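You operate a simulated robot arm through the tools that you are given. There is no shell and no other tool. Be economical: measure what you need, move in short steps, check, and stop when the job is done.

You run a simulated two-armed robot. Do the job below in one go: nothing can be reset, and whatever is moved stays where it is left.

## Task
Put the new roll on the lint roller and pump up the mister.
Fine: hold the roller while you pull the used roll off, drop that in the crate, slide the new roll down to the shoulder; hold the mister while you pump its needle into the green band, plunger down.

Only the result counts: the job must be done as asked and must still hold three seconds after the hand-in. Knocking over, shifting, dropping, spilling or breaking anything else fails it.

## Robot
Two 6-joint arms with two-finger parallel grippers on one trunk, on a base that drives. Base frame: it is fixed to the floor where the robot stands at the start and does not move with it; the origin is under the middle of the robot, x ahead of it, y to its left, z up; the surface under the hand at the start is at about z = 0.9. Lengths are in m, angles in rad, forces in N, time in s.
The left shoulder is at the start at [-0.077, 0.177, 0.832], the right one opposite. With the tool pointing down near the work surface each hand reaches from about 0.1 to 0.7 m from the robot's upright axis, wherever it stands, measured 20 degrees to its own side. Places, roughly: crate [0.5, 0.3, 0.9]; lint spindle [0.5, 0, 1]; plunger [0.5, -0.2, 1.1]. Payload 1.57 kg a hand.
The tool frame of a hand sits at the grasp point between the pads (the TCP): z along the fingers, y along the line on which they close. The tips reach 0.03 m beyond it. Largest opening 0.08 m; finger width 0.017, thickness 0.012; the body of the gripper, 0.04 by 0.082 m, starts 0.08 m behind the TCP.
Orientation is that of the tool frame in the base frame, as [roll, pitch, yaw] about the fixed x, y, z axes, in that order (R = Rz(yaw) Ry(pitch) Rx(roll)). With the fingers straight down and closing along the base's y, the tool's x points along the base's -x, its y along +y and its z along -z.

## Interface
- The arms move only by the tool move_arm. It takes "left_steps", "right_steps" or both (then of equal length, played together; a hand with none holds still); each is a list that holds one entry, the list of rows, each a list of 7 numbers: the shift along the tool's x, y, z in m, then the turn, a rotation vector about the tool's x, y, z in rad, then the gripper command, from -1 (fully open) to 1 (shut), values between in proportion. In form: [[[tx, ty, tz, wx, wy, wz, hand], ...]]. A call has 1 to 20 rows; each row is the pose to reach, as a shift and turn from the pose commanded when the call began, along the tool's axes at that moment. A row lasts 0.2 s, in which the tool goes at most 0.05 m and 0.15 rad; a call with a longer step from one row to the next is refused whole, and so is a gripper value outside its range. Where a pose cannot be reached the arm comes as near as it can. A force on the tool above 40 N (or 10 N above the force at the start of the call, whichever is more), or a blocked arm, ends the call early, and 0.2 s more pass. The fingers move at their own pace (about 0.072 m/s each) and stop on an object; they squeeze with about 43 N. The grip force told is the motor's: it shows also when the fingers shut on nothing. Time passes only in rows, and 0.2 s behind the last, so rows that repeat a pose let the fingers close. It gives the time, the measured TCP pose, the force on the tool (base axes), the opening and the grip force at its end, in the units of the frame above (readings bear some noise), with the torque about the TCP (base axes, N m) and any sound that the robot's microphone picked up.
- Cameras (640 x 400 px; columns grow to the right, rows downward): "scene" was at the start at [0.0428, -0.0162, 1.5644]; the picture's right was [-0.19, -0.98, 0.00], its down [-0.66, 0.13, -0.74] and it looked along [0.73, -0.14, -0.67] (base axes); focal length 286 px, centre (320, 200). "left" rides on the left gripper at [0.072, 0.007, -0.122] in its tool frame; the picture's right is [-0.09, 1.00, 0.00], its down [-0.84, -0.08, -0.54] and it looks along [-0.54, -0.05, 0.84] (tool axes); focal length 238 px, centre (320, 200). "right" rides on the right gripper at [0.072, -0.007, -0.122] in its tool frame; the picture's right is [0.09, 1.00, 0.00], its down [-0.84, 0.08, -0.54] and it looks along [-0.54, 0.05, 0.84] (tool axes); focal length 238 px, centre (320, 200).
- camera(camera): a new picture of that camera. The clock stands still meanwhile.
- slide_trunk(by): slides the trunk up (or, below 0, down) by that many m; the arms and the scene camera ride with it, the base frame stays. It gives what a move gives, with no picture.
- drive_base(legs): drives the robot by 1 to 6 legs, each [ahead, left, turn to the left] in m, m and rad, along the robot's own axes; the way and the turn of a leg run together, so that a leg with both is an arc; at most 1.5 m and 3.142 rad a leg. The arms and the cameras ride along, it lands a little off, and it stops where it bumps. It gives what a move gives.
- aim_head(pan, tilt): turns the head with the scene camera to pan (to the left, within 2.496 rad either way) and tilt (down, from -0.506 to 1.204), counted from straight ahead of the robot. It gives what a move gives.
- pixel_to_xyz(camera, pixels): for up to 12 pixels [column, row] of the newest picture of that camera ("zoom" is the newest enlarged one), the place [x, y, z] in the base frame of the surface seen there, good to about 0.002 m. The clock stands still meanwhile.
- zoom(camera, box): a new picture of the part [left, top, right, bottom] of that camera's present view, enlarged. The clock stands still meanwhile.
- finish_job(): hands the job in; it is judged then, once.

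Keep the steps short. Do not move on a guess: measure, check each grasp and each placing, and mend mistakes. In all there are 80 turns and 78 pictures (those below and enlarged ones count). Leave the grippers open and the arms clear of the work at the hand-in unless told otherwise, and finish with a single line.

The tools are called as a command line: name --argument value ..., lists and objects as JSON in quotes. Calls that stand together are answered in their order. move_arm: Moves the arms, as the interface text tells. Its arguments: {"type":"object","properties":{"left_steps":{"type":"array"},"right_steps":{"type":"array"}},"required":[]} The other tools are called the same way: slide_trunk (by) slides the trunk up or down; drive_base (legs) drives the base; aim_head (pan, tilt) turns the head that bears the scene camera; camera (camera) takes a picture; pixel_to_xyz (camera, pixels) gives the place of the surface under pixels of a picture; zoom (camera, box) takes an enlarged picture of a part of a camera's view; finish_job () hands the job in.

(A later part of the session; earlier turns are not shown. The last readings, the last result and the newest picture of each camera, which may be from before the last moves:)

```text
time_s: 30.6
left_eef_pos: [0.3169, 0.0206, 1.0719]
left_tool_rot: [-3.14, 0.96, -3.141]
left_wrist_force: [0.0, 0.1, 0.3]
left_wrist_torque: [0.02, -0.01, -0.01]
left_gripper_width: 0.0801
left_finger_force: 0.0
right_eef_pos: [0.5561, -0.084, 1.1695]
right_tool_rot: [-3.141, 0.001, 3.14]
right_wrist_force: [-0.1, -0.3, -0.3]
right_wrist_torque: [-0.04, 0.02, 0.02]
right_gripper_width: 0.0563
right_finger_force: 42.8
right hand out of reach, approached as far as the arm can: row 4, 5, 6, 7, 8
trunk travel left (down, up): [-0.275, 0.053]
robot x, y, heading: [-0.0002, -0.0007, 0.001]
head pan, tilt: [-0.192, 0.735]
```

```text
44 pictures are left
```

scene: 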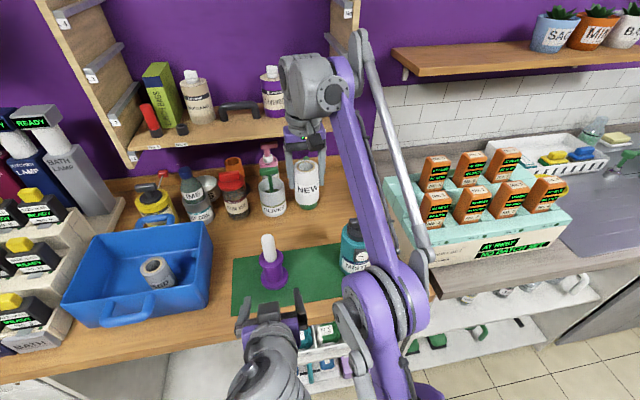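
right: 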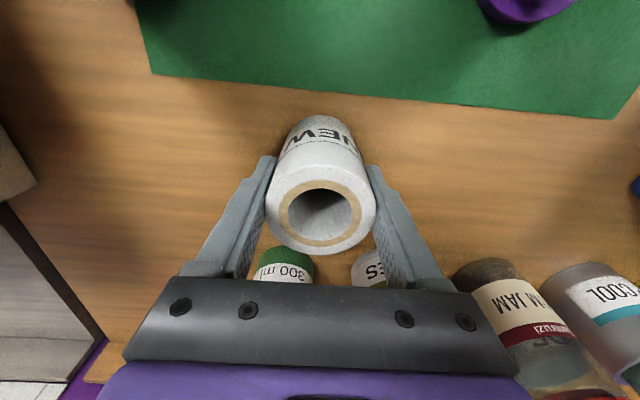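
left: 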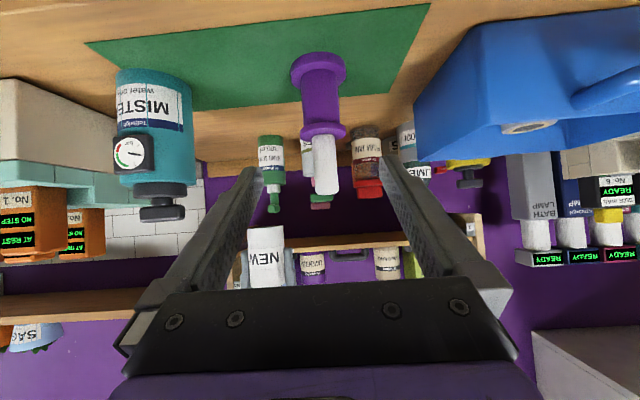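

Clear. Checking the roller's position again before the left hand advances.

pixel_to_xyz --camera "left" --pixels '[[303, 100], [337, 100], [320, 100], [322, 135], [326, 160]]'

pixel_to_xyz --camera "scene" --pixels '[[268, 240], [261, 258], [288, 258], [264, 245], [273, 245]]'

```text
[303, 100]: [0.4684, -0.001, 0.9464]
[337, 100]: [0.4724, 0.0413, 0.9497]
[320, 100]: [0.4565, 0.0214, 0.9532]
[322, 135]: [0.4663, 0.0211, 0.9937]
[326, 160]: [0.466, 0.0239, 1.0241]
```

```text
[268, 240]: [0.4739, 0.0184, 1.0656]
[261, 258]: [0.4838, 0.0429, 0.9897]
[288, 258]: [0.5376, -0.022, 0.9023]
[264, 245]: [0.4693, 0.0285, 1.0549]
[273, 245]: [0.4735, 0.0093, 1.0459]
```

Roller unmoved (axis ≈ 0.480, 0.0205). Left hand advances 0.20 along its axis and closes on the handle.

move_arm --left_steps '[[[0, 0, 0.04, 0, 0, 0, -1], [0, 0, 0.08, 0, 0, 0, -1], [0, 0, 0.12, 0, 0, 0, -1], [0, 0, 0.15, 0, 0, 0, -1], [0, 0, 0.175, 0, 0, 0, -1], [0, 0, 0.2, 0, 0, 0, -1], [0, 0, 0.2, 0, 0, 0, -1], [0, 0, 0.2, 0, 0, 0, 0], [0, 0, 0.2, 0, 0, 0, 1], [0, 0, 0.2, 0, 0, 0, 1], [0, 0, 0.2, 0, 0, 0, 1], [0, 0, 0.2, 0, 0, 0, 1]]]'

camera --camera "scene"

camera --camera "right"

```text
time_s: 33.2
left_eef_pos: [0.4805, 0.018, 0.9604]
left_tool_rot: [3.141, 0.962, -3.141]
left_wrist_force: [-0.2, 0.0, -0.3]
left_wrist_torque: [0.0, 0.02, -0.01]
left_gripper_width: 0.0472
left_finger_force: 43.2
right_eef_pos: [0.5536, -0.0842, 1.1697]
right_tool_rot: [-3.14, 0.001, -3.141]
right_wrist_force: [-0.1, -0.3, -0.8]
right_wrist_torque: [0.0, -0.03, -0.01]
right_gripper_width: 0.056
right_finger_force: 43.2
trunk travel left (down, up): [-0.275, 0.053]
robot x, y, heading: [-0.0005, 0.0011, 0.001]
head pan, tilt: [-0.192, 0.735]
```

```text
43 pictures are left
```

scene: 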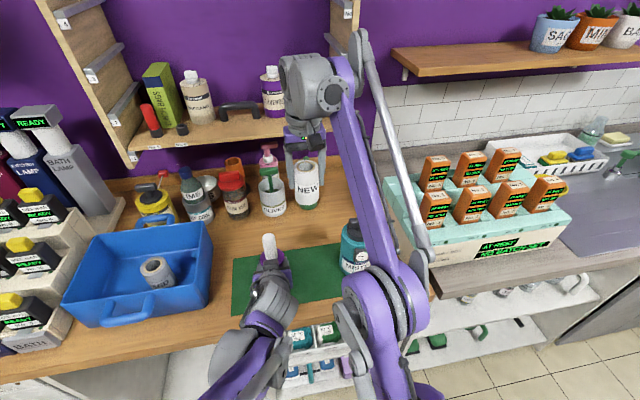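

```text
42 pictures are left
```

right: 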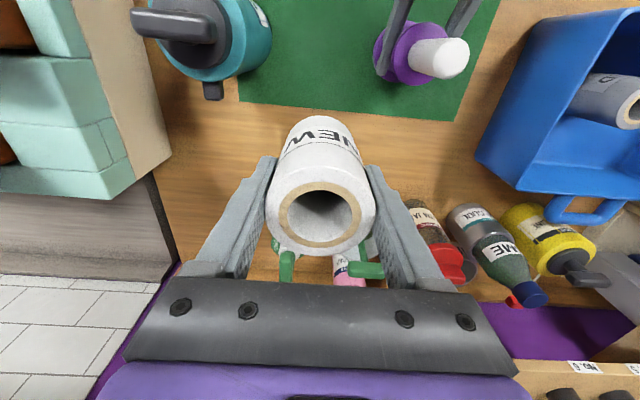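

Left grip holds the handle. Measuring the roll in hand (ring) and the spindle tip from the right camera.

zoom --camera "right" --box '[250, 20, 490, 270]'

```text
1.60 times, centred on (370, 145) of right
```

zoom: 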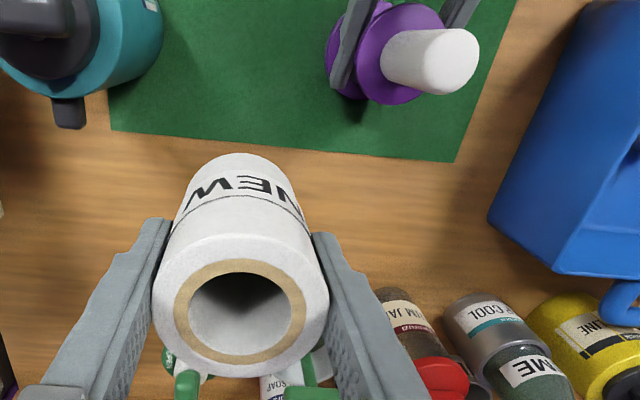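

pixel_to_xyz --camera "zoom" --pixels '[[158, 300], [325, 300], [240, 238], [240, 372], [180, 305], [300, 305], [461, 60], [461, 35], [461, 85], [445, 60], [474, 60], [385, 60]]'

pixel_to_xyz --camera "scene" --pixels '[[269, 238], [264, 242], [275, 242], [270, 248], [266, 235]]'

```text
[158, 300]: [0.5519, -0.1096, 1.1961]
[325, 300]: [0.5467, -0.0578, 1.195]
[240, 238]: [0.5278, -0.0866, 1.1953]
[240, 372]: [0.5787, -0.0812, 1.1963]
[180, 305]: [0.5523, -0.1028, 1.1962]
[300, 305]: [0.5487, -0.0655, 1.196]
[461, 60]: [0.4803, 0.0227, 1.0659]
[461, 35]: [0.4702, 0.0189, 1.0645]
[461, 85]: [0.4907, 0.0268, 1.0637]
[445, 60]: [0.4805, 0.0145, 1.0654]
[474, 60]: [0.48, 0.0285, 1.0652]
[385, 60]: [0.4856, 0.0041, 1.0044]
```

```text
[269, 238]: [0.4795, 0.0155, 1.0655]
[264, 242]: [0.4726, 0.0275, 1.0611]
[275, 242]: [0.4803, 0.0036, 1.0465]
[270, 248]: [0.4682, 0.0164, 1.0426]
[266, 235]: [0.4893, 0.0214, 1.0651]
```

Roll axis coincides with the TCP; bottom is 0.064 below it. Spindle axis ≈ (0.4805, 0.020), tip 1.066. Moving the roll over the spindle at present height.

move_arm --right_steps '[[[0.02, 0.026, 0, 0, 0, 0, 1], [0.04, 0.055, 0, 0, 0, 0, 1], [0.06, 0.085, 0, 0, 0, 0, 1], [0.074, 0.104, 0, 0, 0, 0, 1], [0.074, 0.104, 0, 0, 0, 0, 1], [0.074, 0.104, 0, 0, 0, 0, 1]]]'

zoom --camera "scene" --box '[220, 170, 340, 290]'

camera --camera "left"

camera --camera "right"

```text
time_s: 34.6
left_eef_pos: [0.4807, 0.0195, 0.9617]
left_tool_rot: [-3.141, 0.961, 3.141]
left_wrist_force: [-0.6, 0.2, -0.4]
left_wrist_torque: [-0.01, 0.04, 0.02]
left_gripper_width: 0.0473
left_finger_force: 43.4
right_eef_pos: [0.4983, 0.0225, 1.1766]
right_tool_rot: [-3.14, 0.001, -3.141]
right_wrist_force: [0.4, 0.7, -1.4]
right_wrist_torque: [0.0, 0.03, 0.02]
right_gripper_width: 0.0564
right_finger_force: 43.2
right hand out of reach, approached as far as the arm can: row 2, 3, 4, 5, 6
trunk travel left (down, up): [-0.275, 0.053]
robot x, y, heading: [0.0, -0.0002, 0.003]
head pan, tilt: [-0.192, 0.735]
```

```text
3.33 times, centred on (280, 230) of scene
```

zoom: 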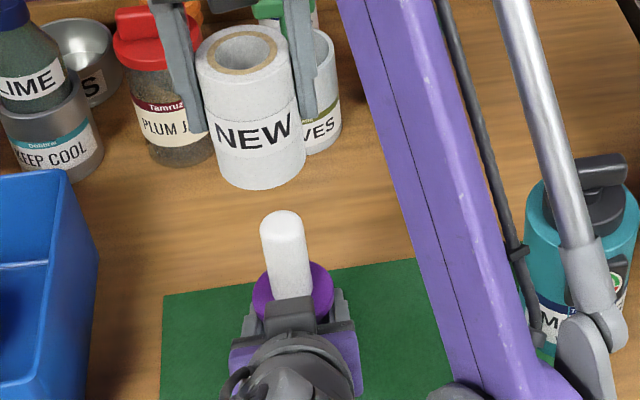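

```text
39 pictures are left
```

left: 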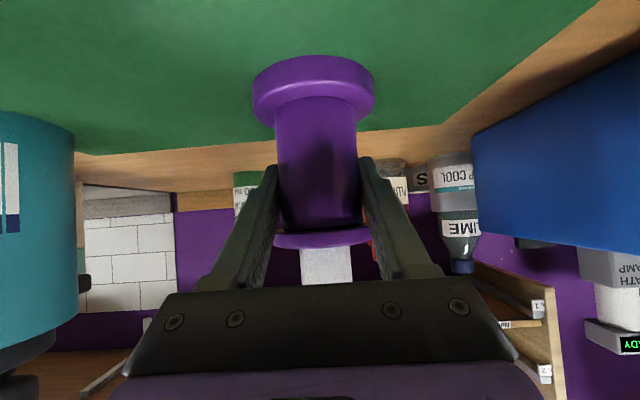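

```text
38 pictures are left
```

right: 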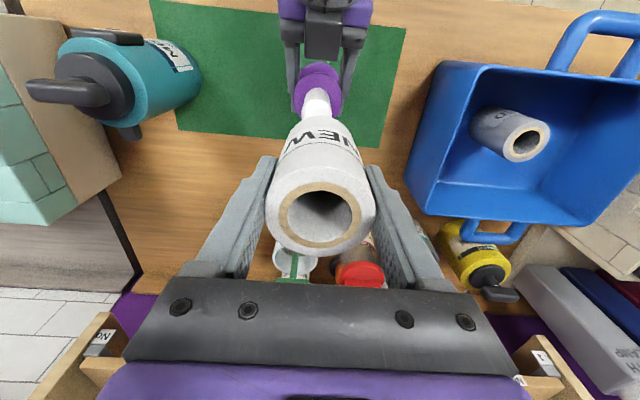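

The arm stopped short at (0.498, 0.0225, 1.177), near its upper reach. Shifting to (0.4805, 0.020) and down to z 1.15 (roll bottom 1.086, still above the tip).

move_arm --right_steps '[[[0, 0, 0.015, 0, 0, 0, 1], [0.01, -0.001, 0.026, 0, 0, 0, 1], [0.0178, -0.0025, 0.026, 0, 0, 0, 1], [0.0178, -0.0025, 0.026, 0, 0, 0, 1], [0.0178, -0.0025, 0.026, 0, 0, 0, 1]]]'

zoom --camera "scene" --box '[220, 170, 340, 290]'

```text
time_s: 35.8
left_eef_pos: [0.4794, 0.0189, 0.9611]
left_tool_rot: [3.14, 0.959, 3.141]
left_wrist_force: [-0.3, -0.6, -0.1]
left_wrist_torque: [-0.02, 0.01, 0.0]
left_gripper_width: 0.0472
left_finger_force: 42.8
right_eef_pos: [0.5037, 0.0296, 1.1622]
right_tool_rot: [-3.141, 0.0, -3.141]
right_wrist_force: [-0.9, -0.4, 0.0]
right_wrist_torque: [-0.01, -0.01, -0.03]
right_gripper_width: 0.0558
right_finger_force: 43.3
right hand out of reach, approached as far as the arm can: row 1, 2, 3, 4, 5
trunk travel left (down, up): [-0.275, 0.053]
robot x, y, heading: [-0.0012, 0.0005, 0.003]
head pan, tilt: [-0.192, 0.735]
```

```text
3.33 times, centred on (280, 230) of scene
```

zoom: 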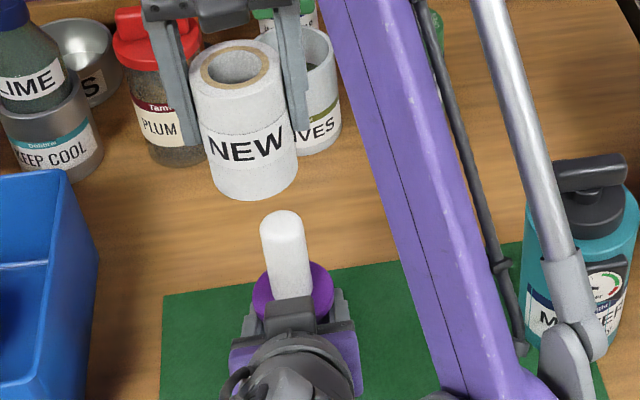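

The arm is moving oddly (solver in a poor posture, not true reach: (0.418, −0.09, 1.206) worked before). I back off toward that known-good place to recover the posture, roll kept above the spindle.

move_arm --right_steps '[[[0, -0.03, 0, 0, 0, 0, 1], [0, -0.06, -0.005, 0, 0, 0, 1], [0.02, -0.09, -0.01, 0, 0, 0, 1], [0.045, -0.12, -0.01, 0, 0, 0, 1], [0.075, -0.13, -0.01, 0, 0, 0, 1], [0.075, -0.13, -0.01, 0, 0, 0, 1]]]'

camera --camera "scene"

```text
time_s: 37.2
left_eef_pos: [0.4799, 0.0192, 0.9601]
left_tool_rot: [3.141, 0.958, -3.142]
left_wrist_force: [-0.8, 0.0, 0.5]
left_wrist_torque: [0.0, 0.0, -0.01]
left_gripper_width: 0.047
left_finger_force: 42.7
right_eef_pos: [0.4949, -0.0874, 1.2264]
right_tool_rot: [-3.14, 0.0, -3.141]
right_wrist_force: [0.4, -0.7, -0.9]
right_wrist_torque: [0.0, -0.02, 0.02]
right_gripper_width: 0.0556
right_finger_force: 43.0
right hand out of reach, approached as far as the arm can: row 1, 2, 3, 4, 5, 6
trunk travel left (down, up): [-0.275, 0.053]
robot x, y, heading: [0.0017, -0.0032, -0.001]
head pan, tilt: [-0.192, 0.735]
```

```text
36 pictures are left
```

scene: 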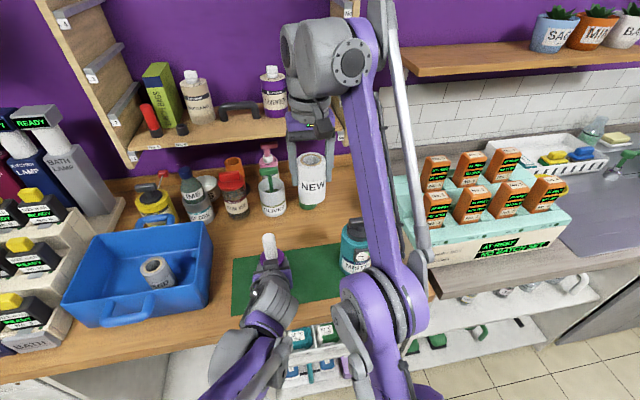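

The hand seems to slide on a fixed sphere. I measure the arm's joints in the picture to see whether the elbow is straight.

pixel_to_xyz --camera "scene" --pixels '[[385, 300], [350, 62], [370, 180], [400, 310], [375, 370], [405, 385], [390, 130], [310, 60], [305, 125], [415, 250]]'

aim_head --pan -0.5 --tilt 1.1

camera --camera "scene"

```text
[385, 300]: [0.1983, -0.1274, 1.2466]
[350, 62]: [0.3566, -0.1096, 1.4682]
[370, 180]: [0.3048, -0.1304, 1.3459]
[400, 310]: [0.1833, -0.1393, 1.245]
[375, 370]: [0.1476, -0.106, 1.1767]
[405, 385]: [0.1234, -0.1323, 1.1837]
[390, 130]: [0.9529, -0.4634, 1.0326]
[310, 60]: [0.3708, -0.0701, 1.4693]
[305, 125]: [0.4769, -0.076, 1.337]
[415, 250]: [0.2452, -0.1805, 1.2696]
```

```text
time_s: 38.0
left_eef_pos: [0.4798, 0.0176, 0.9613]
left_tool_rot: [-3.14, 0.96, 3.141]
left_wrist_force: [-0.7, 0.6, -0.5]
left_wrist_torque: [-0.03, 0.01, 0.0]
left_gripper_width: 0.047
left_finger_force: 42.5
right_eef_pos: [0.4938, -0.0875, 1.2265]
right_tool_rot: [-3.139, 0.0, 3.14]
right_wrist_force: [-0.8, 0.3, -1.1]
right_wrist_torque: [0.0, -0.01, 0.01]
right_gripper_width: 0.0559
right_finger_force: 43.2
trunk travel left (down, up): [-0.275, 0.053]
robot x, y, heading: [-0.0001, -0.0003, 0.002]
head pan, tilt: [-0.499, 1.1]
```

```text
35 pictures are left
```

scene: 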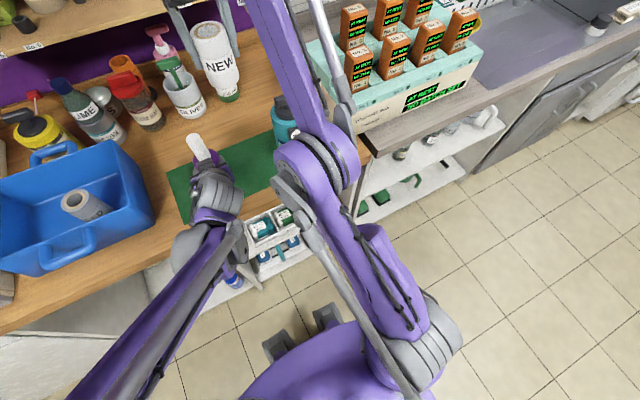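

The right arm is stretched straight (elbow singularity). A downward move tangent to the arm should bend the elbow. I go straight down 0.13 over the free spot at (0.495, −0.088) and hold a few rows.

move_arm --right_steps '[[[0, 0, 0.03, 0, 0, 0, 1], [0, 0, 0.07, 0, 0, 0, 1], [0, 0, 0.11, 0, 0, 0, 1], [0, 0, 0.13, 0, 0, 0, 1], [0, 0, 0.13, 0, 0, 0, 1], [0, 0, 0.13, 0, 0, 0, 1], [0, 0, 0.13, 0, 0, 0, 1]]]'

```text
time_s: 39.6
left_eef_pos: [0.4799, 0.0181, 0.9605]
left_tool_rot: [-3.141, 0.959, 3.141]
left_wrist_force: [-0.4, 0.7, 0.3]
left_wrist_torque: [0.0, -0.02, 0.0]
left_gripper_width: 0.047
left_finger_force: 43.2
right_eef_pos: [0.5523, -0.0778, 1.1136]
right_tool_rot: [-3.139, 0.0, 3.141]
right_wrist_force: [0.1, -0.1, -0.6]
right_wrist_torque: [0.02, 0.0, -0.03]
right_gripper_width: 0.0559
right_finger_force: 42.9
right hand out of reach, approached as far as the arm can: row 1, 2, 3, 4, 5, 6, 7
trunk travel left (down, up): [-0.275, 0.053]
robot x, y, heading: [-0.0022, 0.0004, 0.003]
head pan, tilt: [-0.499, 1.1]
```

It did move inside the sphere somewhat. Continuing: pull inward (x to ~0.46) with several holding rows.

move_arm --right_steps '[[[0.02, -0.01, 0.02, 0, 0, 0, 1], [0.04, -0.012, 0.02, 0, 0, 0, 1], [0.06, -0.012, 0.02, 0, 0, 0, 1], [0.08, -0.012, 0.01, 0, 0, 0, 1], [0.09, -0.012, 0.0, 0, 0, 0, 1], [0.09, -0.012, 0.0, 0, 0, 0, 1], [0.09, -0.012, 0.0, 0, 0, 0, 1]]]'

camera --camera "scene"

```text
time_s: 41.2
left_eef_pos: [0.4807, 0.0184, 0.9616]
left_tool_rot: [3.141, 0.959, 3.141]
left_wrist_force: [0.7, 0.3, -1.6]
left_wrist_torque: [-0.01, 0.01, 0.01]
left_gripper_width: 0.0471
left_finger_force: 42.9
right_eef_pos: [0.5413, -0.0756, 1.1424]
right_tool_rot: [-3.14, 0.0, 3.141]
right_wrist_force: [-0.2, 0.0, 0.6]
right_wrist_torque: [-0.01, -0.01, 0.02]
right_gripper_width: 0.0561
right_finger_force: 42.9
right hand out of reach, approached as far as the arm can: row 1, 2, 3, 4, 5, 6, 7
trunk travel left (down, up): [-0.275, 0.053]
robot x, y, heading: [-0.0005, 0.0037, 0.0]
head pan, tilt: [-0.499, 1.1]
```

```text
34 pictures are left
```

scene: 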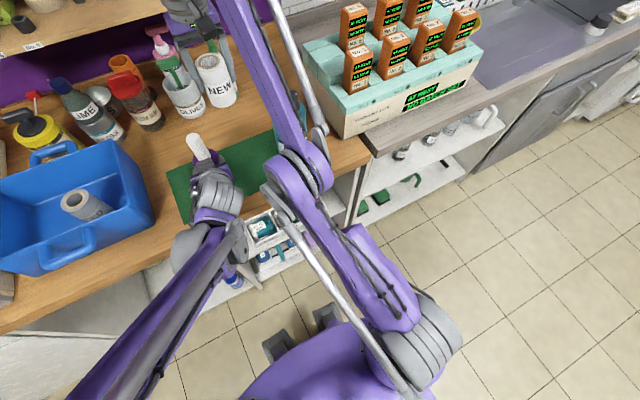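

The arm's normal posture is elbow-low (forearm steeper than the upper arm), so it has passed through straight the wrong way; the cure is to move up and back. I go toward (0.36, −0.10, 1.28).

move_arm --right_steps '[[[0.01, -0.003, -0.04, 0, 0, 0, 1], [0.03, -0.006, -0.08, 0, 0, 0, 1], [0.06, -0.01, -0.115, 0, 0, 0, 1], [0.09, -0.014, -0.14, 0, 0, 0, 1], [0.125, -0.018, -0.15, 0, 0, 0, 1], [0.16, -0.022, -0.15, 0, 0, 0, 1], [0.18, -0.025, -0.14, 0, 0, 0, 1], [0.18, -0.025, -0.14, 0, 0, 0, 1], [0.18, -0.025, -0.14, 0, 0, 0, 1]]]'

```text
time_s: 43.2
left_eef_pos: [0.4809, 0.0179, 0.9616]
left_tool_rot: [-3.141, 0.96, 3.14]
left_wrist_force: [-0.1, 0.3, 0.1]
left_wrist_torque: [0.02, 0.02, -0.01]
left_gripper_width: 0.0471
left_finger_force: 42.7
right_eef_pos: [0.3587, -0.0994, 1.2805]
right_tool_rot: [-3.14, 0.002, 3.141]
right_wrist_force: [0.2, 0.0, -1.2]
right_wrist_torque: [0.0, 0.01, 0.01]
right_gripper_width: 0.0559
right_finger_force: 42.8
right hand out of reach, approached as far as the arm can: row 2, 3, 4
trunk travel left (down, up): [-0.275, 0.053]
robot x, y, heading: [-0.0015, 0.0003, -0.001]
head pan, tilt: [-0.499, 1.1]
```

Recovered. Now bring the roll over the spindle by a nearer, lower route ending at (0.4805, 0.0195, 1.15).

move_arm --right_steps '[[[-0.02, 0, 0.04, 0, 0, 0, 1], [-0.041, 0, 0.08, 0, 0, 0, 1], [-0.065, 0.01, 0.11, 0, 0, 0, 1], [-0.085, 0.03, 0.13, 0, 0, 0, 1], [-0.105, 0.055, 0.13, 0, 0, 0, 1], [-0.115, 0.085, 0.13, 0, 0, 0, 1], [-0.1215, 0.105, 0.13, 0, 0, 0, 1], [-0.1215, 0.119, 0.13, 0, 0, 0, 1], [-0.1215, 0.119, 0.13, 0, 0, 0, 1]]]'

aim_head --pan -0.15 --tilt 0.8

zoom --camera "scene" --box '[220, 120, 370, 270]'

camera --camera "right"

```text
time_s: 45.2
left_eef_pos: [0.4803, 0.0188, 0.9608]
left_tool_rot: [3.141, 0.962, 3.141]
left_wrist_force: [-0.1, -0.3, 0.4]
left_wrist_torque: [0.01, -0.02, -0.02]
left_gripper_width: 0.0471
left_finger_force: 42.7
right_eef_pos: [0.4817, 0.0164, 1.1498]
right_tool_rot: [-3.138, 0.0, 3.141]
right_wrist_force: [-0.2, 0.1, -0.9]
right_wrist_torque: [0.04, -0.03, -0.03]
right_gripper_width: 0.0561
right_finger_force: 43.1
trunk travel left (down, up): [-0.275, 0.053]
robot x, y, heading: [0.0005, 0.0019, -0.002]
head pan, tilt: [-0.499, 1.1]
```

```text
time_s: 46.1
left_eef_pos: [0.4805, 0.0179, 0.9618]
left_tool_rot: [3.141, 0.961, 3.141]
left_wrist_force: [0.0, -1.0, -0.1]
left_wrist_torque: [-0.03, 0.02, 0.01]
left_gripper_width: 0.047
left_finger_force: 43.0
right_eef_pos: [0.4811, 0.0152, 1.1506]
right_tool_rot: [-3.14, 0.0, -3.141]
right_wrist_force: [-0.2, 0.5, -1.0]
right_wrist_torque: [0.02, -0.02, -0.03]
right_gripper_width: 0.056
right_finger_force: 43.3
trunk travel left (down, up): [-0.275, 0.053]
robot x, y, heading: [-0.0045, 0.0006, -0.002]
head pan, tilt: [-0.15, 0.799]
```

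```text
2.67 times, centred on (295, 195) of scene
```

zoom: 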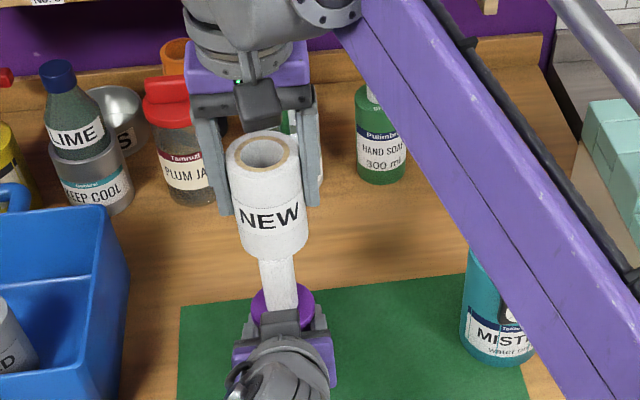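

```text
32 pictures are left
```

right: 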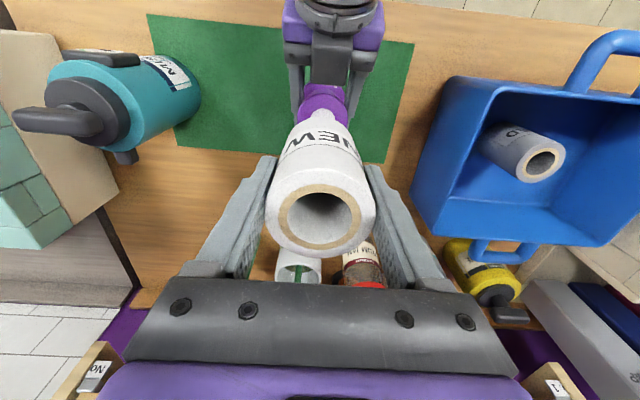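

Checking lateral alignment by measuring spindle and roll edges in this picture.

pixel_to_xyz --camera "zoom" --pixels '[[265, 275], [279, 275], [292, 275], [270, 300], [294, 300], [243, 220], [270, 240], [302, 220], [230, 160], [297, 160], [265, 133], [268, 175]]'

```text
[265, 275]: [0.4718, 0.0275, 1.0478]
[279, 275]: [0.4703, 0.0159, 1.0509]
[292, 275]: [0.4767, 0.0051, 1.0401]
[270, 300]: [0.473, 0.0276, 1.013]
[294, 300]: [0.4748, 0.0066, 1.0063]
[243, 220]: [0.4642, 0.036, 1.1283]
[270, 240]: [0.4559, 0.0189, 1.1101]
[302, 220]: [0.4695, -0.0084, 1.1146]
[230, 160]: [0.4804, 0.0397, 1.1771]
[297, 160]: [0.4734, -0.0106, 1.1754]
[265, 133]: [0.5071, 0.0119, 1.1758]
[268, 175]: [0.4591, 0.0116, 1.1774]
```

Roll centre y ≈ 0.0145, spindle y ≈ 0.0175: shift +3 mm, then lower slowly 0.05 to engage the tip.

move_arm --right_steps '[[[0, 0.003, 0, 0, 0, 0, 1], [0, 0.003, 0.01, 0, 0, 0, 1], [0, 0.003, 0.02, 0, 0, 0, 1], [0, 0.003, 0.03, 0, 0, 0, 1], [0, 0.003, 0.04, 0, 0, 0, 1], [0, 0.003, 0.05, 0, 0, 0, 1], [0, 0.003, 0.05, 0, 0, 0, 1]]]'

zoom --camera "right" --box '[240, 60, 400, 270]'

```text
time_s: 47.7
left_eef_pos: [0.4807, 0.0189, 0.9616]
left_tool_rot: [-3.14, 0.959, 3.141]
left_wrist_force: [-1.4, 1.0, 0.0]
left_wrist_torque: [0.0, -0.23, -0.01]
left_gripper_width: 0.0469
left_finger_force: 42.8
right_eef_pos: [0.4793, 0.0188, 1.0993]
right_tool_rot: [-3.14, 0.003, 3.142]
right_wrist_force: [1.9, -0.2, -0.7]
right_wrist_torque: [-0.01, -0.05, 0.01]
right_gripper_width: 0.056
right_finger_force: 42.9
trunk travel left (down, up): [-0.275, 0.053]
robot x, y, heading: [-0.0009, -0.0021, -0.001]
head pan, tilt: [-0.15, 0.799]
```

```text
1.90 times, centred on (320, 165) of right
```

zoom: 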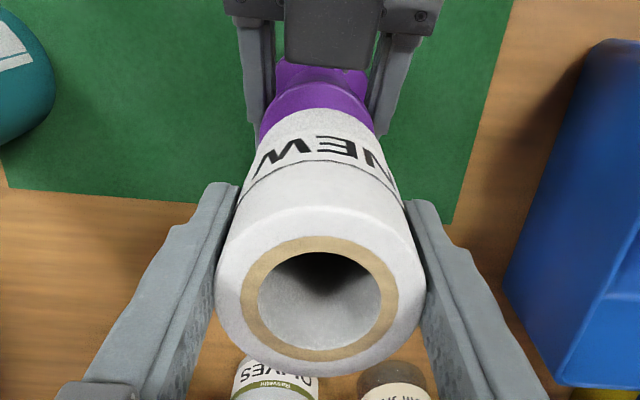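

The spindle is inside the roll with almost no force. Continuing down to the shoulder (expected at TCP ≈1.056) in small steps.

move_arm --right_steps '[[[0, 0, 0.01, 0, 0, 0, 1], [0, 0, 0.02, 0, 0, 0, 1], [0, 0, 0.028, 0, 0, 0, 1], [0, 0, 0.034, 0, 0, 0, 1], [0, 0, 0.038, 0, 0, 0, 1], [0, 0, 0.042, 0, 0, 0, 1], [0, 0, 0.045, 0, 0, 0, 1], [0, 0, 0.045, 0, 0, 0, 1]]]'

camera --camera "left"

```text
time_s: 49.5
left_eef_pos: [0.4796, 0.018, 0.9613]
left_tool_rot: [3.141, 0.961, 3.141]
left_wrist_force: [-0.1, 0.4, -0.3]
left_wrist_torque: [-0.02, 0.02, 0.0]
left_gripper_width: 0.0471
left_finger_force: 42.8
right_eef_pos: [0.4808, 0.0194, 1.0549]
right_tool_rot: [-3.141, 0.001, 3.141]
right_wrist_force: [0.2, 0.6, 0.2]
right_wrist_torque: [0.0, -0.03, 0.01]
right_gripper_width: 0.056
right_finger_force: 42.8
trunk travel left (down, up): [-0.275, 0.053]
robot x, y, heading: [0.0029, 0.0003, 0.003]
head pan, tilt: [-0.15, 0.799]
```

```text
30 pictures are left
```

left: 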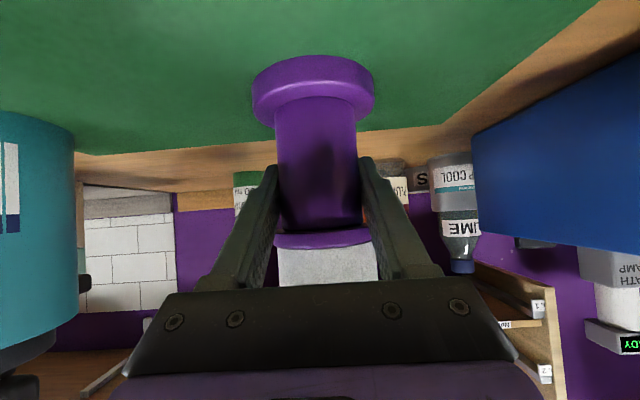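

No contact force yet; the roll looks close to the flange. Pushing down up to 8 mm more with the force guard.

move_arm --right_steps '[[[0, 0, 0.002, 0, 0, 0, 1], [0, 0, 0.004, 0, 0, 0, 1], [0, 0, 0.006, 0, 0, 0, 1], [0, 0, 0.008, 0, 0, 0, 1], [0, 0, 0.008, 0, 0, 0, 1]]]'

zoom --camera "left" --box '[240, 180, 400, 290]'

```text
time_s: 50.1
left_eef_pos: [0.4791, 0.0188, 0.9611]
left_tool_rot: [-3.139, 0.96, -3.14]
left_wrist_force: [-0.3, 0.1, 3.1]
left_wrist_torque: [-0.05, -0.56, -0.03]
left_gripper_width: 0.0473
left_finger_force: 42.8
right_eef_pos: [0.4789, 0.0198, 1.0534]
right_tool_rot: [-3.14, 0.002, 3.14]
right_wrist_force: [1.5, -1.1, 5.2]
right_wrist_torque: [0.0, -0.03, 0.02]
right_gripper_width: 0.0558
right_finger_force: 42.4
trunk travel left (down, up): [-0.275, 0.053]
robot x, y, heading: [-0.0037, 0.0031, -0.0]
head pan, tilt: [-0.15, 0.799]
stopped in row 3 (right hand): the force on the tool passed its limit at 42 N (the readings are from after the stop); the commanded pose is now the measured one
```

```text
3.64 times, centred on (320, 235) of left
```

zoom: 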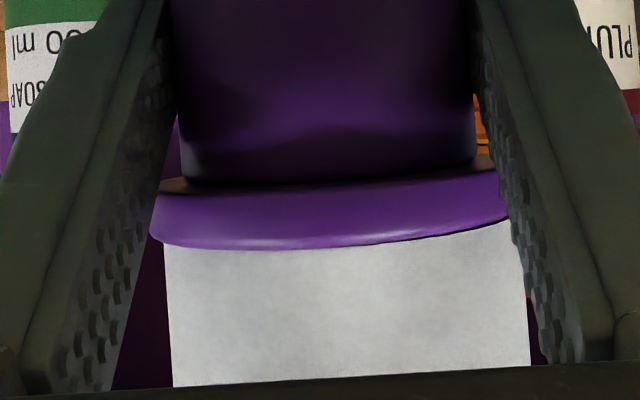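

42 N contact and no gap visible: the roll is seated on the shoulder. Opening the right hand and rising 0.10.

move_arm --right_steps '[[[0, 0, 0, 0, 0, 0, 0.3], [0, 0, 0, 0, 0, 0, -0.3], [0, 0, 0, 0, 0, 0, -1], [0, 0, 0, 0, 0, 0, -1], [0, 0, -0.03, 0, 0, 0, -1], [0, 0, -0.06, 0, 0, 0, -1], [0, 0, -0.09, 0, 0, 0, -1], [0.01, -0.02, -0.1, 0, 0, 0, -1], [0.02, -0.05, -0.1, 0, 0, 0, -1], [0.03, -0.09, -0.1, 0, 0, 0, -1]]]'

zoom --camera "scene" --box '[220, 120, 370, 270]'

```text
time_s: 52.3
left_eef_pos: [0.4803, 0.0195, 0.961]
left_tool_rot: [-3.14, 0.959, -3.14]
left_wrist_force: [0.1, 0.5, 10.6]
left_wrist_torque: [0.05, -0.49, 0.07]
left_gripper_width: 0.0473
left_finger_force: 42.5
right_eef_pos: [0.4499, -0.0743, 1.1525]
right_tool_rot: [-3.14, 0.005, 3.141]
right_wrist_force: [0.1, -0.1, 0.2]
right_wrist_torque: [-0.02, 0.0, 0.0]
right_gripper_width: 0.0799
right_finger_force: 0.0
trunk travel left (down, up): [-0.275, 0.053]
robot x, y, heading: [-0.0024, 0.0014, 0.001]
head pan, tilt: [-0.15, 0.799]
```

```text
2.67 times, centred on (295, 195) of scene
```

zoom: 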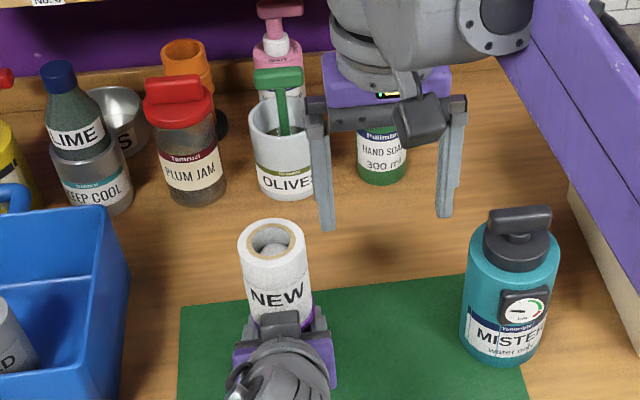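

New roll is on and seated, spindle tip visible inside. Now the left hand lets go and backs out, while the right goes above the mister and turns 90° (to pinch the T‑handle across its 2 cm width).

move_arm --left_steps '[[[0, 0, 0, 0, 0, 0, 0.3], [0, 0, 0, 0, 0, 0, -0.3], [0, 0, 0, 0, 0, 0, -1], [0, 0, 0, 0, 0, 0, -1], [0, 0, -0.02, 0, 0, 0, -1], [0, 0, -0.05, 0, 0, 0, -1], [0, 0, -0.08, 0, 0, 0, -1], [0, 0, -0.11, 0, 0, 0, -1], [0, 0, -0.14, 0, 0, 0, -1], [0, 0, -0.17, 0, 0, 0, -1], [0, 0, -0.2, 0, 0, 0, -1]]]' --right_steps '[[[-0.003, -0.011, -0.002, 0, 0, -0.143, -1], [-0.005, -0.022, -0.004, 0, 0, -0.286, -1], [-0.008, -0.033, -0.005, 0, 0, -0.428, -1], [-0.01, -0.044, -0.007, 0, 0, -0.571, -1], [-0.013, -0.055, -0.009, 0, 0, -0.714, -1], [-0.015, -0.066, -0.011, 0, 0, -0.857, -1], [-0.018, -0.077, -0.013, 0, 0, -1.0, -1], [-0.02, -0.088, -0.015, 0, 0, -1.142, -1], [-0.023, -0.1, -0.016, 0, 0, -1.285, -1], [-0.025, -0.11, -0.018, 0, 0, -1.428, -1], [-0.028, -0.122, -0.02, 0, 0, -1.571, -1]]]'

camera --camera "scene"

camera --camera "right"

```text
time_s: 54.7
left_eef_pos: [0.3175, 0.0201, 1.0781]
left_tool_rot: [-3.139, 0.957, -3.138]
left_wrist_force: [0.4, 1.1, 0.3]
left_wrist_torque: [-0.01, -0.02, -0.03]
left_gripper_width: 0.08
left_finger_force: 0.1
right_eef_pos: [0.4787, -0.1926, 1.1726]
right_tool_rot: [-3.14, 0.0, -1.569]
right_wrist_force: [-0.3, 0.2, 0.0]
right_wrist_torque: [0.01, 0.03, 0.0]
right_gripper_width: 0.0801
right_finger_force: 0.0
trunk travel left (down, up): [-0.275, 0.053]
robot x, y, heading: [-0.0008, 0.0009, 0.004]
head pan, tilt: [-0.15, 0.799]
```

```text
27 pictures are left
```

scene: 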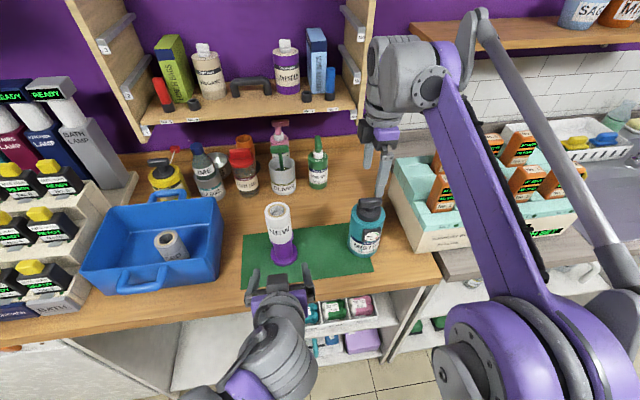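

```text
26 pictures are left
```

right: 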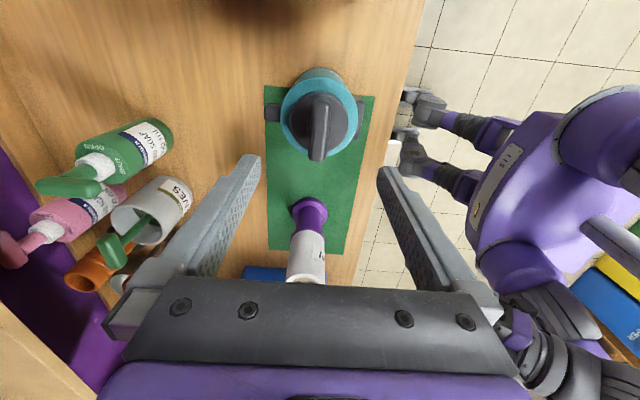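

Roller stands free with the new roll. Now measuring the mister cap and handle precisely in the scene and right cameras.

zoom --camera "right" --box '[260, 55, 380, 175]'

pixel_to_xyz --camera "zoom" --pixels '[[320, 180], [320, 220], [320, 330], [280, 270], [355, 270], [300, 300]]'

zoom --camera "scene" --box '[330, 185, 400, 265]'

```text
3.33 times, centred on (320, 115) of right
```

zoom: 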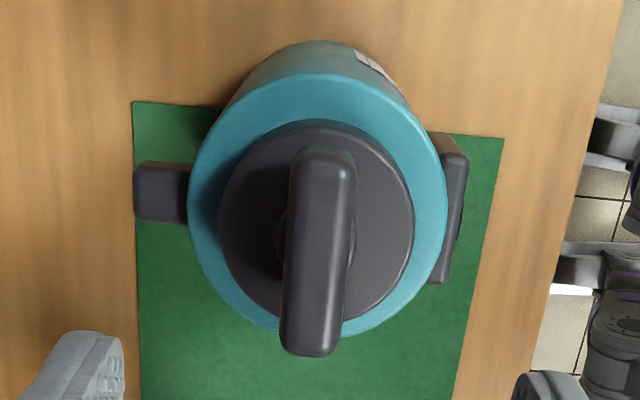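

```text
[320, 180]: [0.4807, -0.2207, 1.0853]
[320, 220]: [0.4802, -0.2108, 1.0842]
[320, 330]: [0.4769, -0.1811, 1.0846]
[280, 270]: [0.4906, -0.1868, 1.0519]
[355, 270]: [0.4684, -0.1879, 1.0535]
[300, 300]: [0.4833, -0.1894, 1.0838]
```

```text
5.00 times, centred on (365, 225) of scene
```

zoom: 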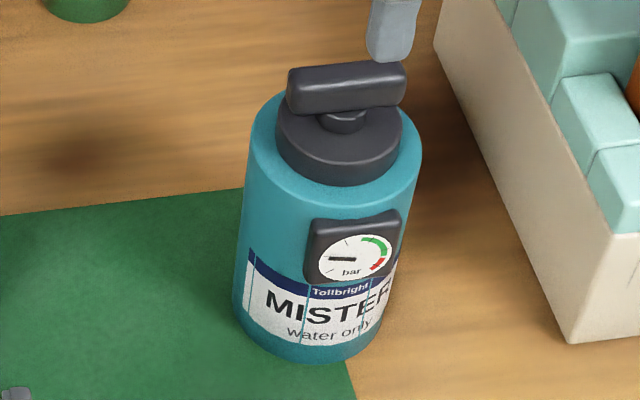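

Cap centre ≈ (0.479, −0.196), z 1.035–1.053; handle centre ≈ (0.479, −0.197), top 1.085. I turn the left hand horizontal first.

move_arm --left_steps '[[[0, 0, 0, 0, -0.123, 0, -1], [0, 0, 0, 0, -0.246, 0, -1], [0, 0, 0, 0, -0.368, 0, -1], [0, 0, 0, 0, -0.491, 0, -1], [0, 0, 0, 0, -0.612, 0, -1], [0, 0, 0, 0, -0.612, 0, -1]]]'

```text
time_s: 56.1
left_eef_pos: [0.3157, 0.0197, 1.0751]
left_tool_rot: [-0.833, 1.569, -0.831]
left_wrist_force: [0.3, -0.1, -0.1]
left_wrist_torque: [-0.01, 0.01, -0.01]
left_gripper_width: 0.0799
left_finger_force: 0.1
right_eef_pos: [0.4778, -0.1924, 1.1718]
right_tool_rot: [-3.141, -0.001, -1.571]
right_wrist_force: [-0.9, 0.2, 0.5]
right_wrist_torque: [-0.01, 0.02, 0.01]
right_gripper_width: 0.0799
right_finger_force: 0.0
trunk travel left (down, up): [-0.275, 0.053]
robot x, y, heading: [0.0031, -0.0018, 0.002]
head pan, tilt: [-0.15, 0.799]
```

Horizontal. Now yaw −45° and shift to (0.379, −0.097, 1.046), the start of the diagonal approach to the cap.

move_arm --left_steps '[[[0.005, -0.02, 0.01, 0.131, 0, 0, -1], [0.01, -0.039, 0.021, 0.262, 0, 0, -1], [0.015, -0.058, 0.031, 0.393, 0, 0, -1], [0.02, -0.078, 0.042, 0.524, 0, 0, -1], [0.025, -0.098, 0.052, 0.655, 0, 0, -1], [0.03, -0.117, 0.063, 0.785, 0, 0, -1], [0.03, -0.117, 0.063, 0.785, 0, 0, -1]]]'

camera --camera "left"

camera --camera "scene"

```text
time_s: 57.7
left_eef_pos: [0.3605, -0.0904, 1.0268]
left_tool_rot: [-2.419, 1.402, -3.001]
left_wrist_force: [-0.2, 0.1, -0.5]
left_wrist_torque: [0.05, 0.0, 0.03]
left_gripper_width: 0.08
left_finger_force: 0.1
left hand out of reach, approached as far as the arm can: row 4, 5, 6
right_eef_pos: [0.4779, -0.193, 1.1719]
right_tool_rot: [-3.138, -0.002, -1.569]
right_wrist_force: [-0.2, 0.4, 0.0]
right_wrist_torque: [0.02, -0.03, 0.0]
right_gripper_width: 0.08
right_finger_force: 0.0
trunk travel left (down, up): [-0.275, 0.053]
robot x, y, heading: [0.0023, 0.002, 0.001]
head pan, tilt: [-0.15, 0.799]
```

```text
23 pictures are left
```

left: 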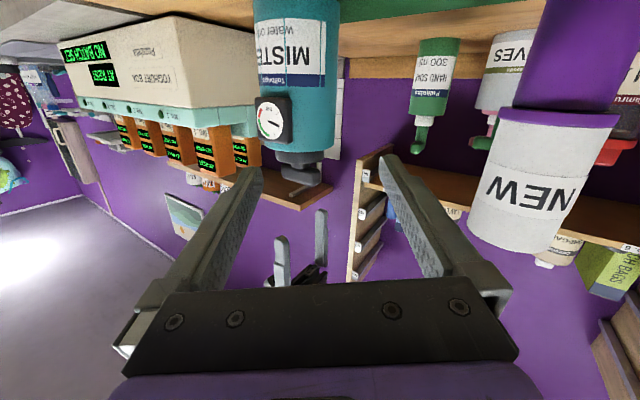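

```text
22 pictures are left
```

scene: 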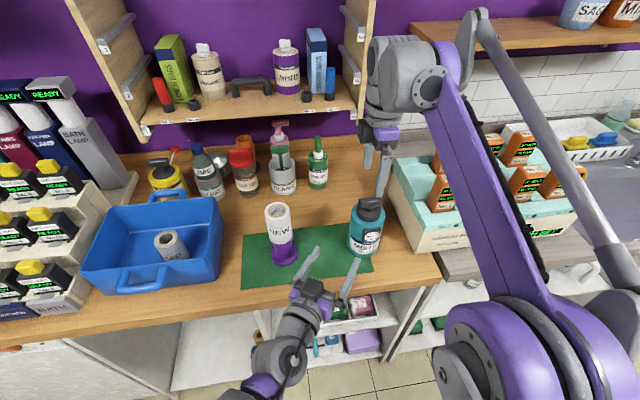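

Close: heading −34°, 7° down tilt, slight roll. That heading suits; I'll level it (rotation ≈ −0.126 about y, +0.112 about z) and move to 0.10 m short of the cap along that heading.

move_arm --left_steps '[[[-0.012, 0, 0, 0, -0.03, 0.03, -1], [-0.0235, -0.008, 0.015, 0, -0.063, 0.056, -1], [-0.0235, -0.016, 0.035, 0, -0.095, 0.084, -1], [-0.0235, -0.0236, 0.0543, 0, -0.126, 0.112, -1], [-0.0235, -0.0236, 0.0543, 0, -0.126, 0.112, -1], [-0.0235, -0.0236, 0.0543, 0, -0.126, 0.112, -1]]]'

```text
time_s: 59.1
left_eef_pos: [0.3649, -0.1758, 1.0694]
left_tool_rot: [-1.285, 1.316, -1.967]
left_wrist_force: [0.0, 0.6, 0.1]
left_wrist_torque: [0.0, -0.06, -0.01]
left_gripper_width: 0.0801
left_finger_force: 0.0
left hand out of reach, approached as far as the arm can: row 1, 2, 3, 4, 5, 6
right_eef_pos: [0.4794, -0.193, 1.172]
right_tool_rot: [-3.137, -0.001, -1.571]
right_wrist_force: [0.4, -0.7, 0.8]
right_wrist_torque: [0.05, 0.01, -0.01]
right_gripper_width: 0.0801
right_finger_force: 0.0
trunk travel left (down, up): [-0.275, 0.053]
robot x, y, heading: [0.0002, -0.0013, 0.002]
head pan, tilt: [-0.15, 0.799]
```

The wrist is cramped: the left hand is too close to the robot. I raise the trunk 0.05 and drive back 0.08 and right 0.12 so both arms get room (both hands are clear of everything).

slide_trunk --by 0.05

drive_base --legs '[[-0.08, 0, 0], [0, -0.12, 0]]'

camera --camera "scene"

```text
time_s: 60.0
left_eef_pos: [0.3626, -0.1753, 1.1188]
left_tool_rot: [-1.285, 1.316, -1.967]
left_wrist_force: [0.2, 0.5, -0.5]
left_wrist_torque: [0.02, -0.02, -0.02]
left_gripper_width: 0.0799
left_finger_force: 0.1
right_eef_pos: [0.4772, -0.1911, 1.2213]
right_tool_rot: [-3.141, -0.002, -1.57]
right_wrist_force: [-1.0, 0.8, -0.6]
right_wrist_torque: [0.03, 0.01, -0.04]
right_gripper_width: 0.0799
right_finger_force: 0.2
trunk travel left (down, up): [-0.325, 0.003]
robot x, y, heading: [-0.002, 0.0032, -0.001]
head pan, tilt: [-0.15, 0.799]
```

```text
time_s: 62.4
left_eef_pos: [0.2808, -0.2987, 1.1202]
left_tool_rot: [-1.286, 1.317, -1.97]
left_wrist_force: [-0.4, -0.5, 0.4]
left_wrist_torque: [0.01, -0.02, 0.0]
left_gripper_width: 0.0801
left_finger_force: 0.0
right_eef_pos: [0.3949, -0.315, 1.223]
right_tool_rot: [-3.141, -0.002, -1.573]
right_wrist_force: [0.1, 0.0, 0.7]
right_wrist_torque: [0.01, -0.02, 0.0]
right_gripper_width: 0.0802
right_finger_force: 0.0
trunk travel left (down, up): [-0.325, 0.003]
robot x, y, heading: [-0.0845, -0.1214, -0.004]
head pan, tilt: [-0.15, 0.799]
```

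```text
21 pictures are left
```

scene: 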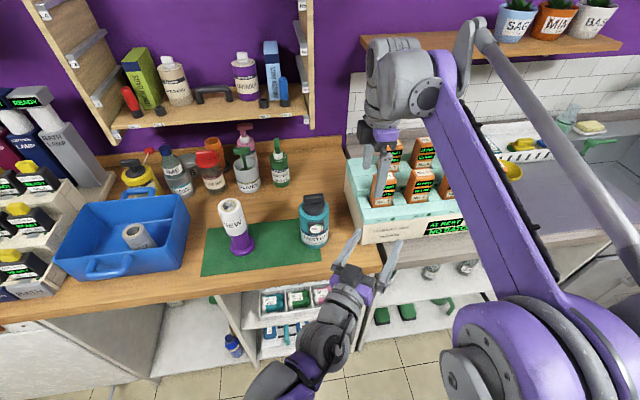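

Good room now. Moving the left hand left and forward to the approach line: (0.343, −0.094, 1.046), levelled, heading −37°.

move_arm --left_steps '[[[-0.009, 0.03, -0.025, 0, 0.01, 0.04, -1], [-0.019, 0.06, -0.05, 0, 0.02, 0.08, -1], [-0.028, 0.09, -0.075, 0, 0.03, 0.12, -1], [-0.016, 0.12, -0.077, 0, 0.04, 0.16, -1], [-0.005, 0.15, -0.08, 0, 0.05, 0.2, -1], [0.007, 0.18, -0.082, 0, 0.06, 0.22, -1], [0.018, 0.209, -0.085, 0, 0.07, 0.243, -1], [0.018, 0.209, -0.085, 0, 0.07, 0.243, -1]]]'

```text
time_s: 64.2
left_eef_pos: [0.2732, -0.2134, 1.0576]
left_tool_rot: [-1.611, 1.38, -2.223]
left_wrist_force: [0.4, -0.3, 0.0]
left_wrist_torque: [-0.03, -0.02, 0.0]
left_gripper_width: 0.0799
left_finger_force: 0.0
left hand out of reach, approached as far as the arm can: row 2, 3, 4, 5, 6, 7, 8
right_eef_pos: [0.3948, -0.3134, 1.2236]
right_tool_rot: [-3.141, 0.0, -1.572]
right_wrist_force: [0.5, -0.6, -0.1]
right_wrist_torque: [-0.02, -0.02, 0.01]
right_gripper_width: 0.08
right_finger_force: 0.1
trunk travel left (down, up): [-0.325, 0.003]
robot x, y, heading: [-0.0831, -0.1227, -0.004]
head pan, tilt: [-0.15, 0.799]
```

The −37° heading is beyond this wrist. Heading 0 (straight from the front) worked before, so I turn the left hand back to heading 0, drawing back a little.

move_arm --left_steps '[[[-0.007, 0.003, -0.011, -0.1, -0.013, 0.027, -1], [-0.015, 0.006, -0.022, -0.2, -0.027, 0.053, -1], [-0.022, 0.009, -0.033, -0.3, -0.04, 0.08, -1], [-0.029, 0.012, -0.045, -0.4, -0.053, 0.107, -1], [-0.037, 0.015, -0.056, -0.5, -0.067, 0.133, -1], [-0.044, 0.018, -0.067, -0.602, -0.08, 0.16, -1], [-0.044, 0.018, -0.067, -0.602, -0.08, 0.16, -1]]]'

camera --camera "scene"

```text
time_s: 65.8
left_eef_pos: [0.2418, -0.1553, 1.0989]
left_tool_rot: [-1.331, 1.544, -1.334]
left_wrist_force: [0.7, 0.4, 0.2]
left_wrist_torque: [0.01, -0.02, 0.0]
left_gripper_width: 0.0798
left_finger_force: 0.0
left hand out of reach, approached as far as the arm can: row 1
right_eef_pos: [0.3951, -0.315, 1.2237]
right_tool_rot: [-3.14, -0.002, -1.573]
right_wrist_force: [0.9, 0.8, 0.6]
right_wrist_torque: [0.01, -0.02, 0.01]
right_gripper_width: 0.0798
right_finger_force: 0.0
trunk travel left (down, up): [-0.325, 0.003]
robot x, y, heading: [-0.0852, -0.1205, -0.005]
head pan, tilt: [-0.15, 0.799]
```

```text
20 pictures are left
```

scene: 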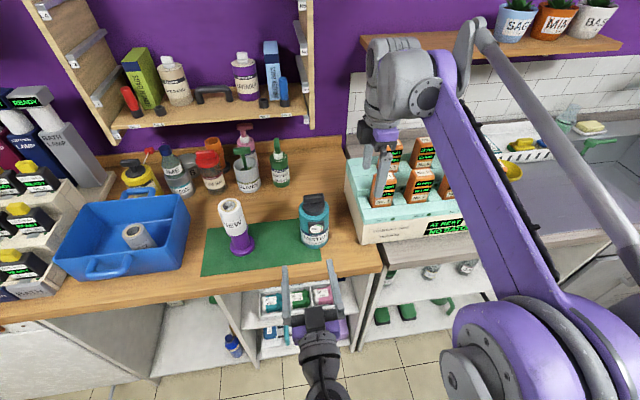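

Now heading 0 and level. Moving to 0.10 m in front of the cap, at (0.379, −0.196, 1.045).

move_arm --left_steps '[[[0.018, -0.014, 0.02, 0, 0, 0, -1], [0.036, -0.028, 0.04, 0, 0, 0, -1], [0.054, -0.041, 0.07, 0, 0, 0, -1], [0.054, -0.041, 0.105, 0, 0, 0, -1], [0.054, -0.041, 0.137, 0, 0, 0, -1], [0.054, -0.041, 0.137, 0, 0, 0, -1]]]'

camera --camera "left"

zoom --camera "scene" --box '[260, 180, 380, 280]'

```text
time_s: 67.2
left_eef_pos: [0.3801, -0.2022, 1.0477]
left_tool_rot: [-1.323, 1.542, -1.328]
left_wrist_force: [0.0, 0.5, -0.2]
left_wrist_torque: [-0.01, 0.03, -0.02]
left_gripper_width: 0.08
left_finger_force: 0.0
right_eef_pos: [0.3946, -0.3149, 1.2226]
right_tool_rot: [-3.141, -0.001, -1.574]
right_wrist_force: [-0.3, -0.6, -0.2]
right_wrist_torque: [-0.03, 0.0, 0.02]
right_gripper_width: 0.08
right_finger_force: 0.1
trunk travel left (down, up): [-0.325, 0.003]
robot x, y, heading: [-0.0873, -0.1204, -0.005]
head pan, tilt: [-0.15, 0.799]
```

```text
19 pictures are left
```

left: 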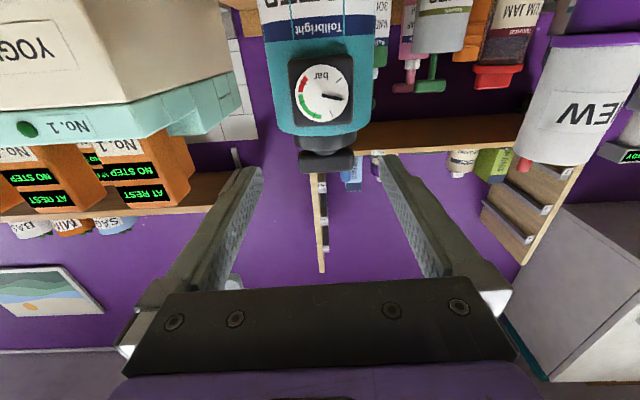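

```text
4.00 times, centred on (320, 230) of scene
```

zoom: 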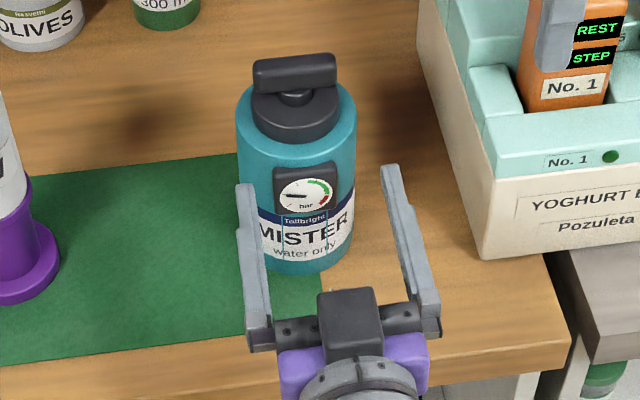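

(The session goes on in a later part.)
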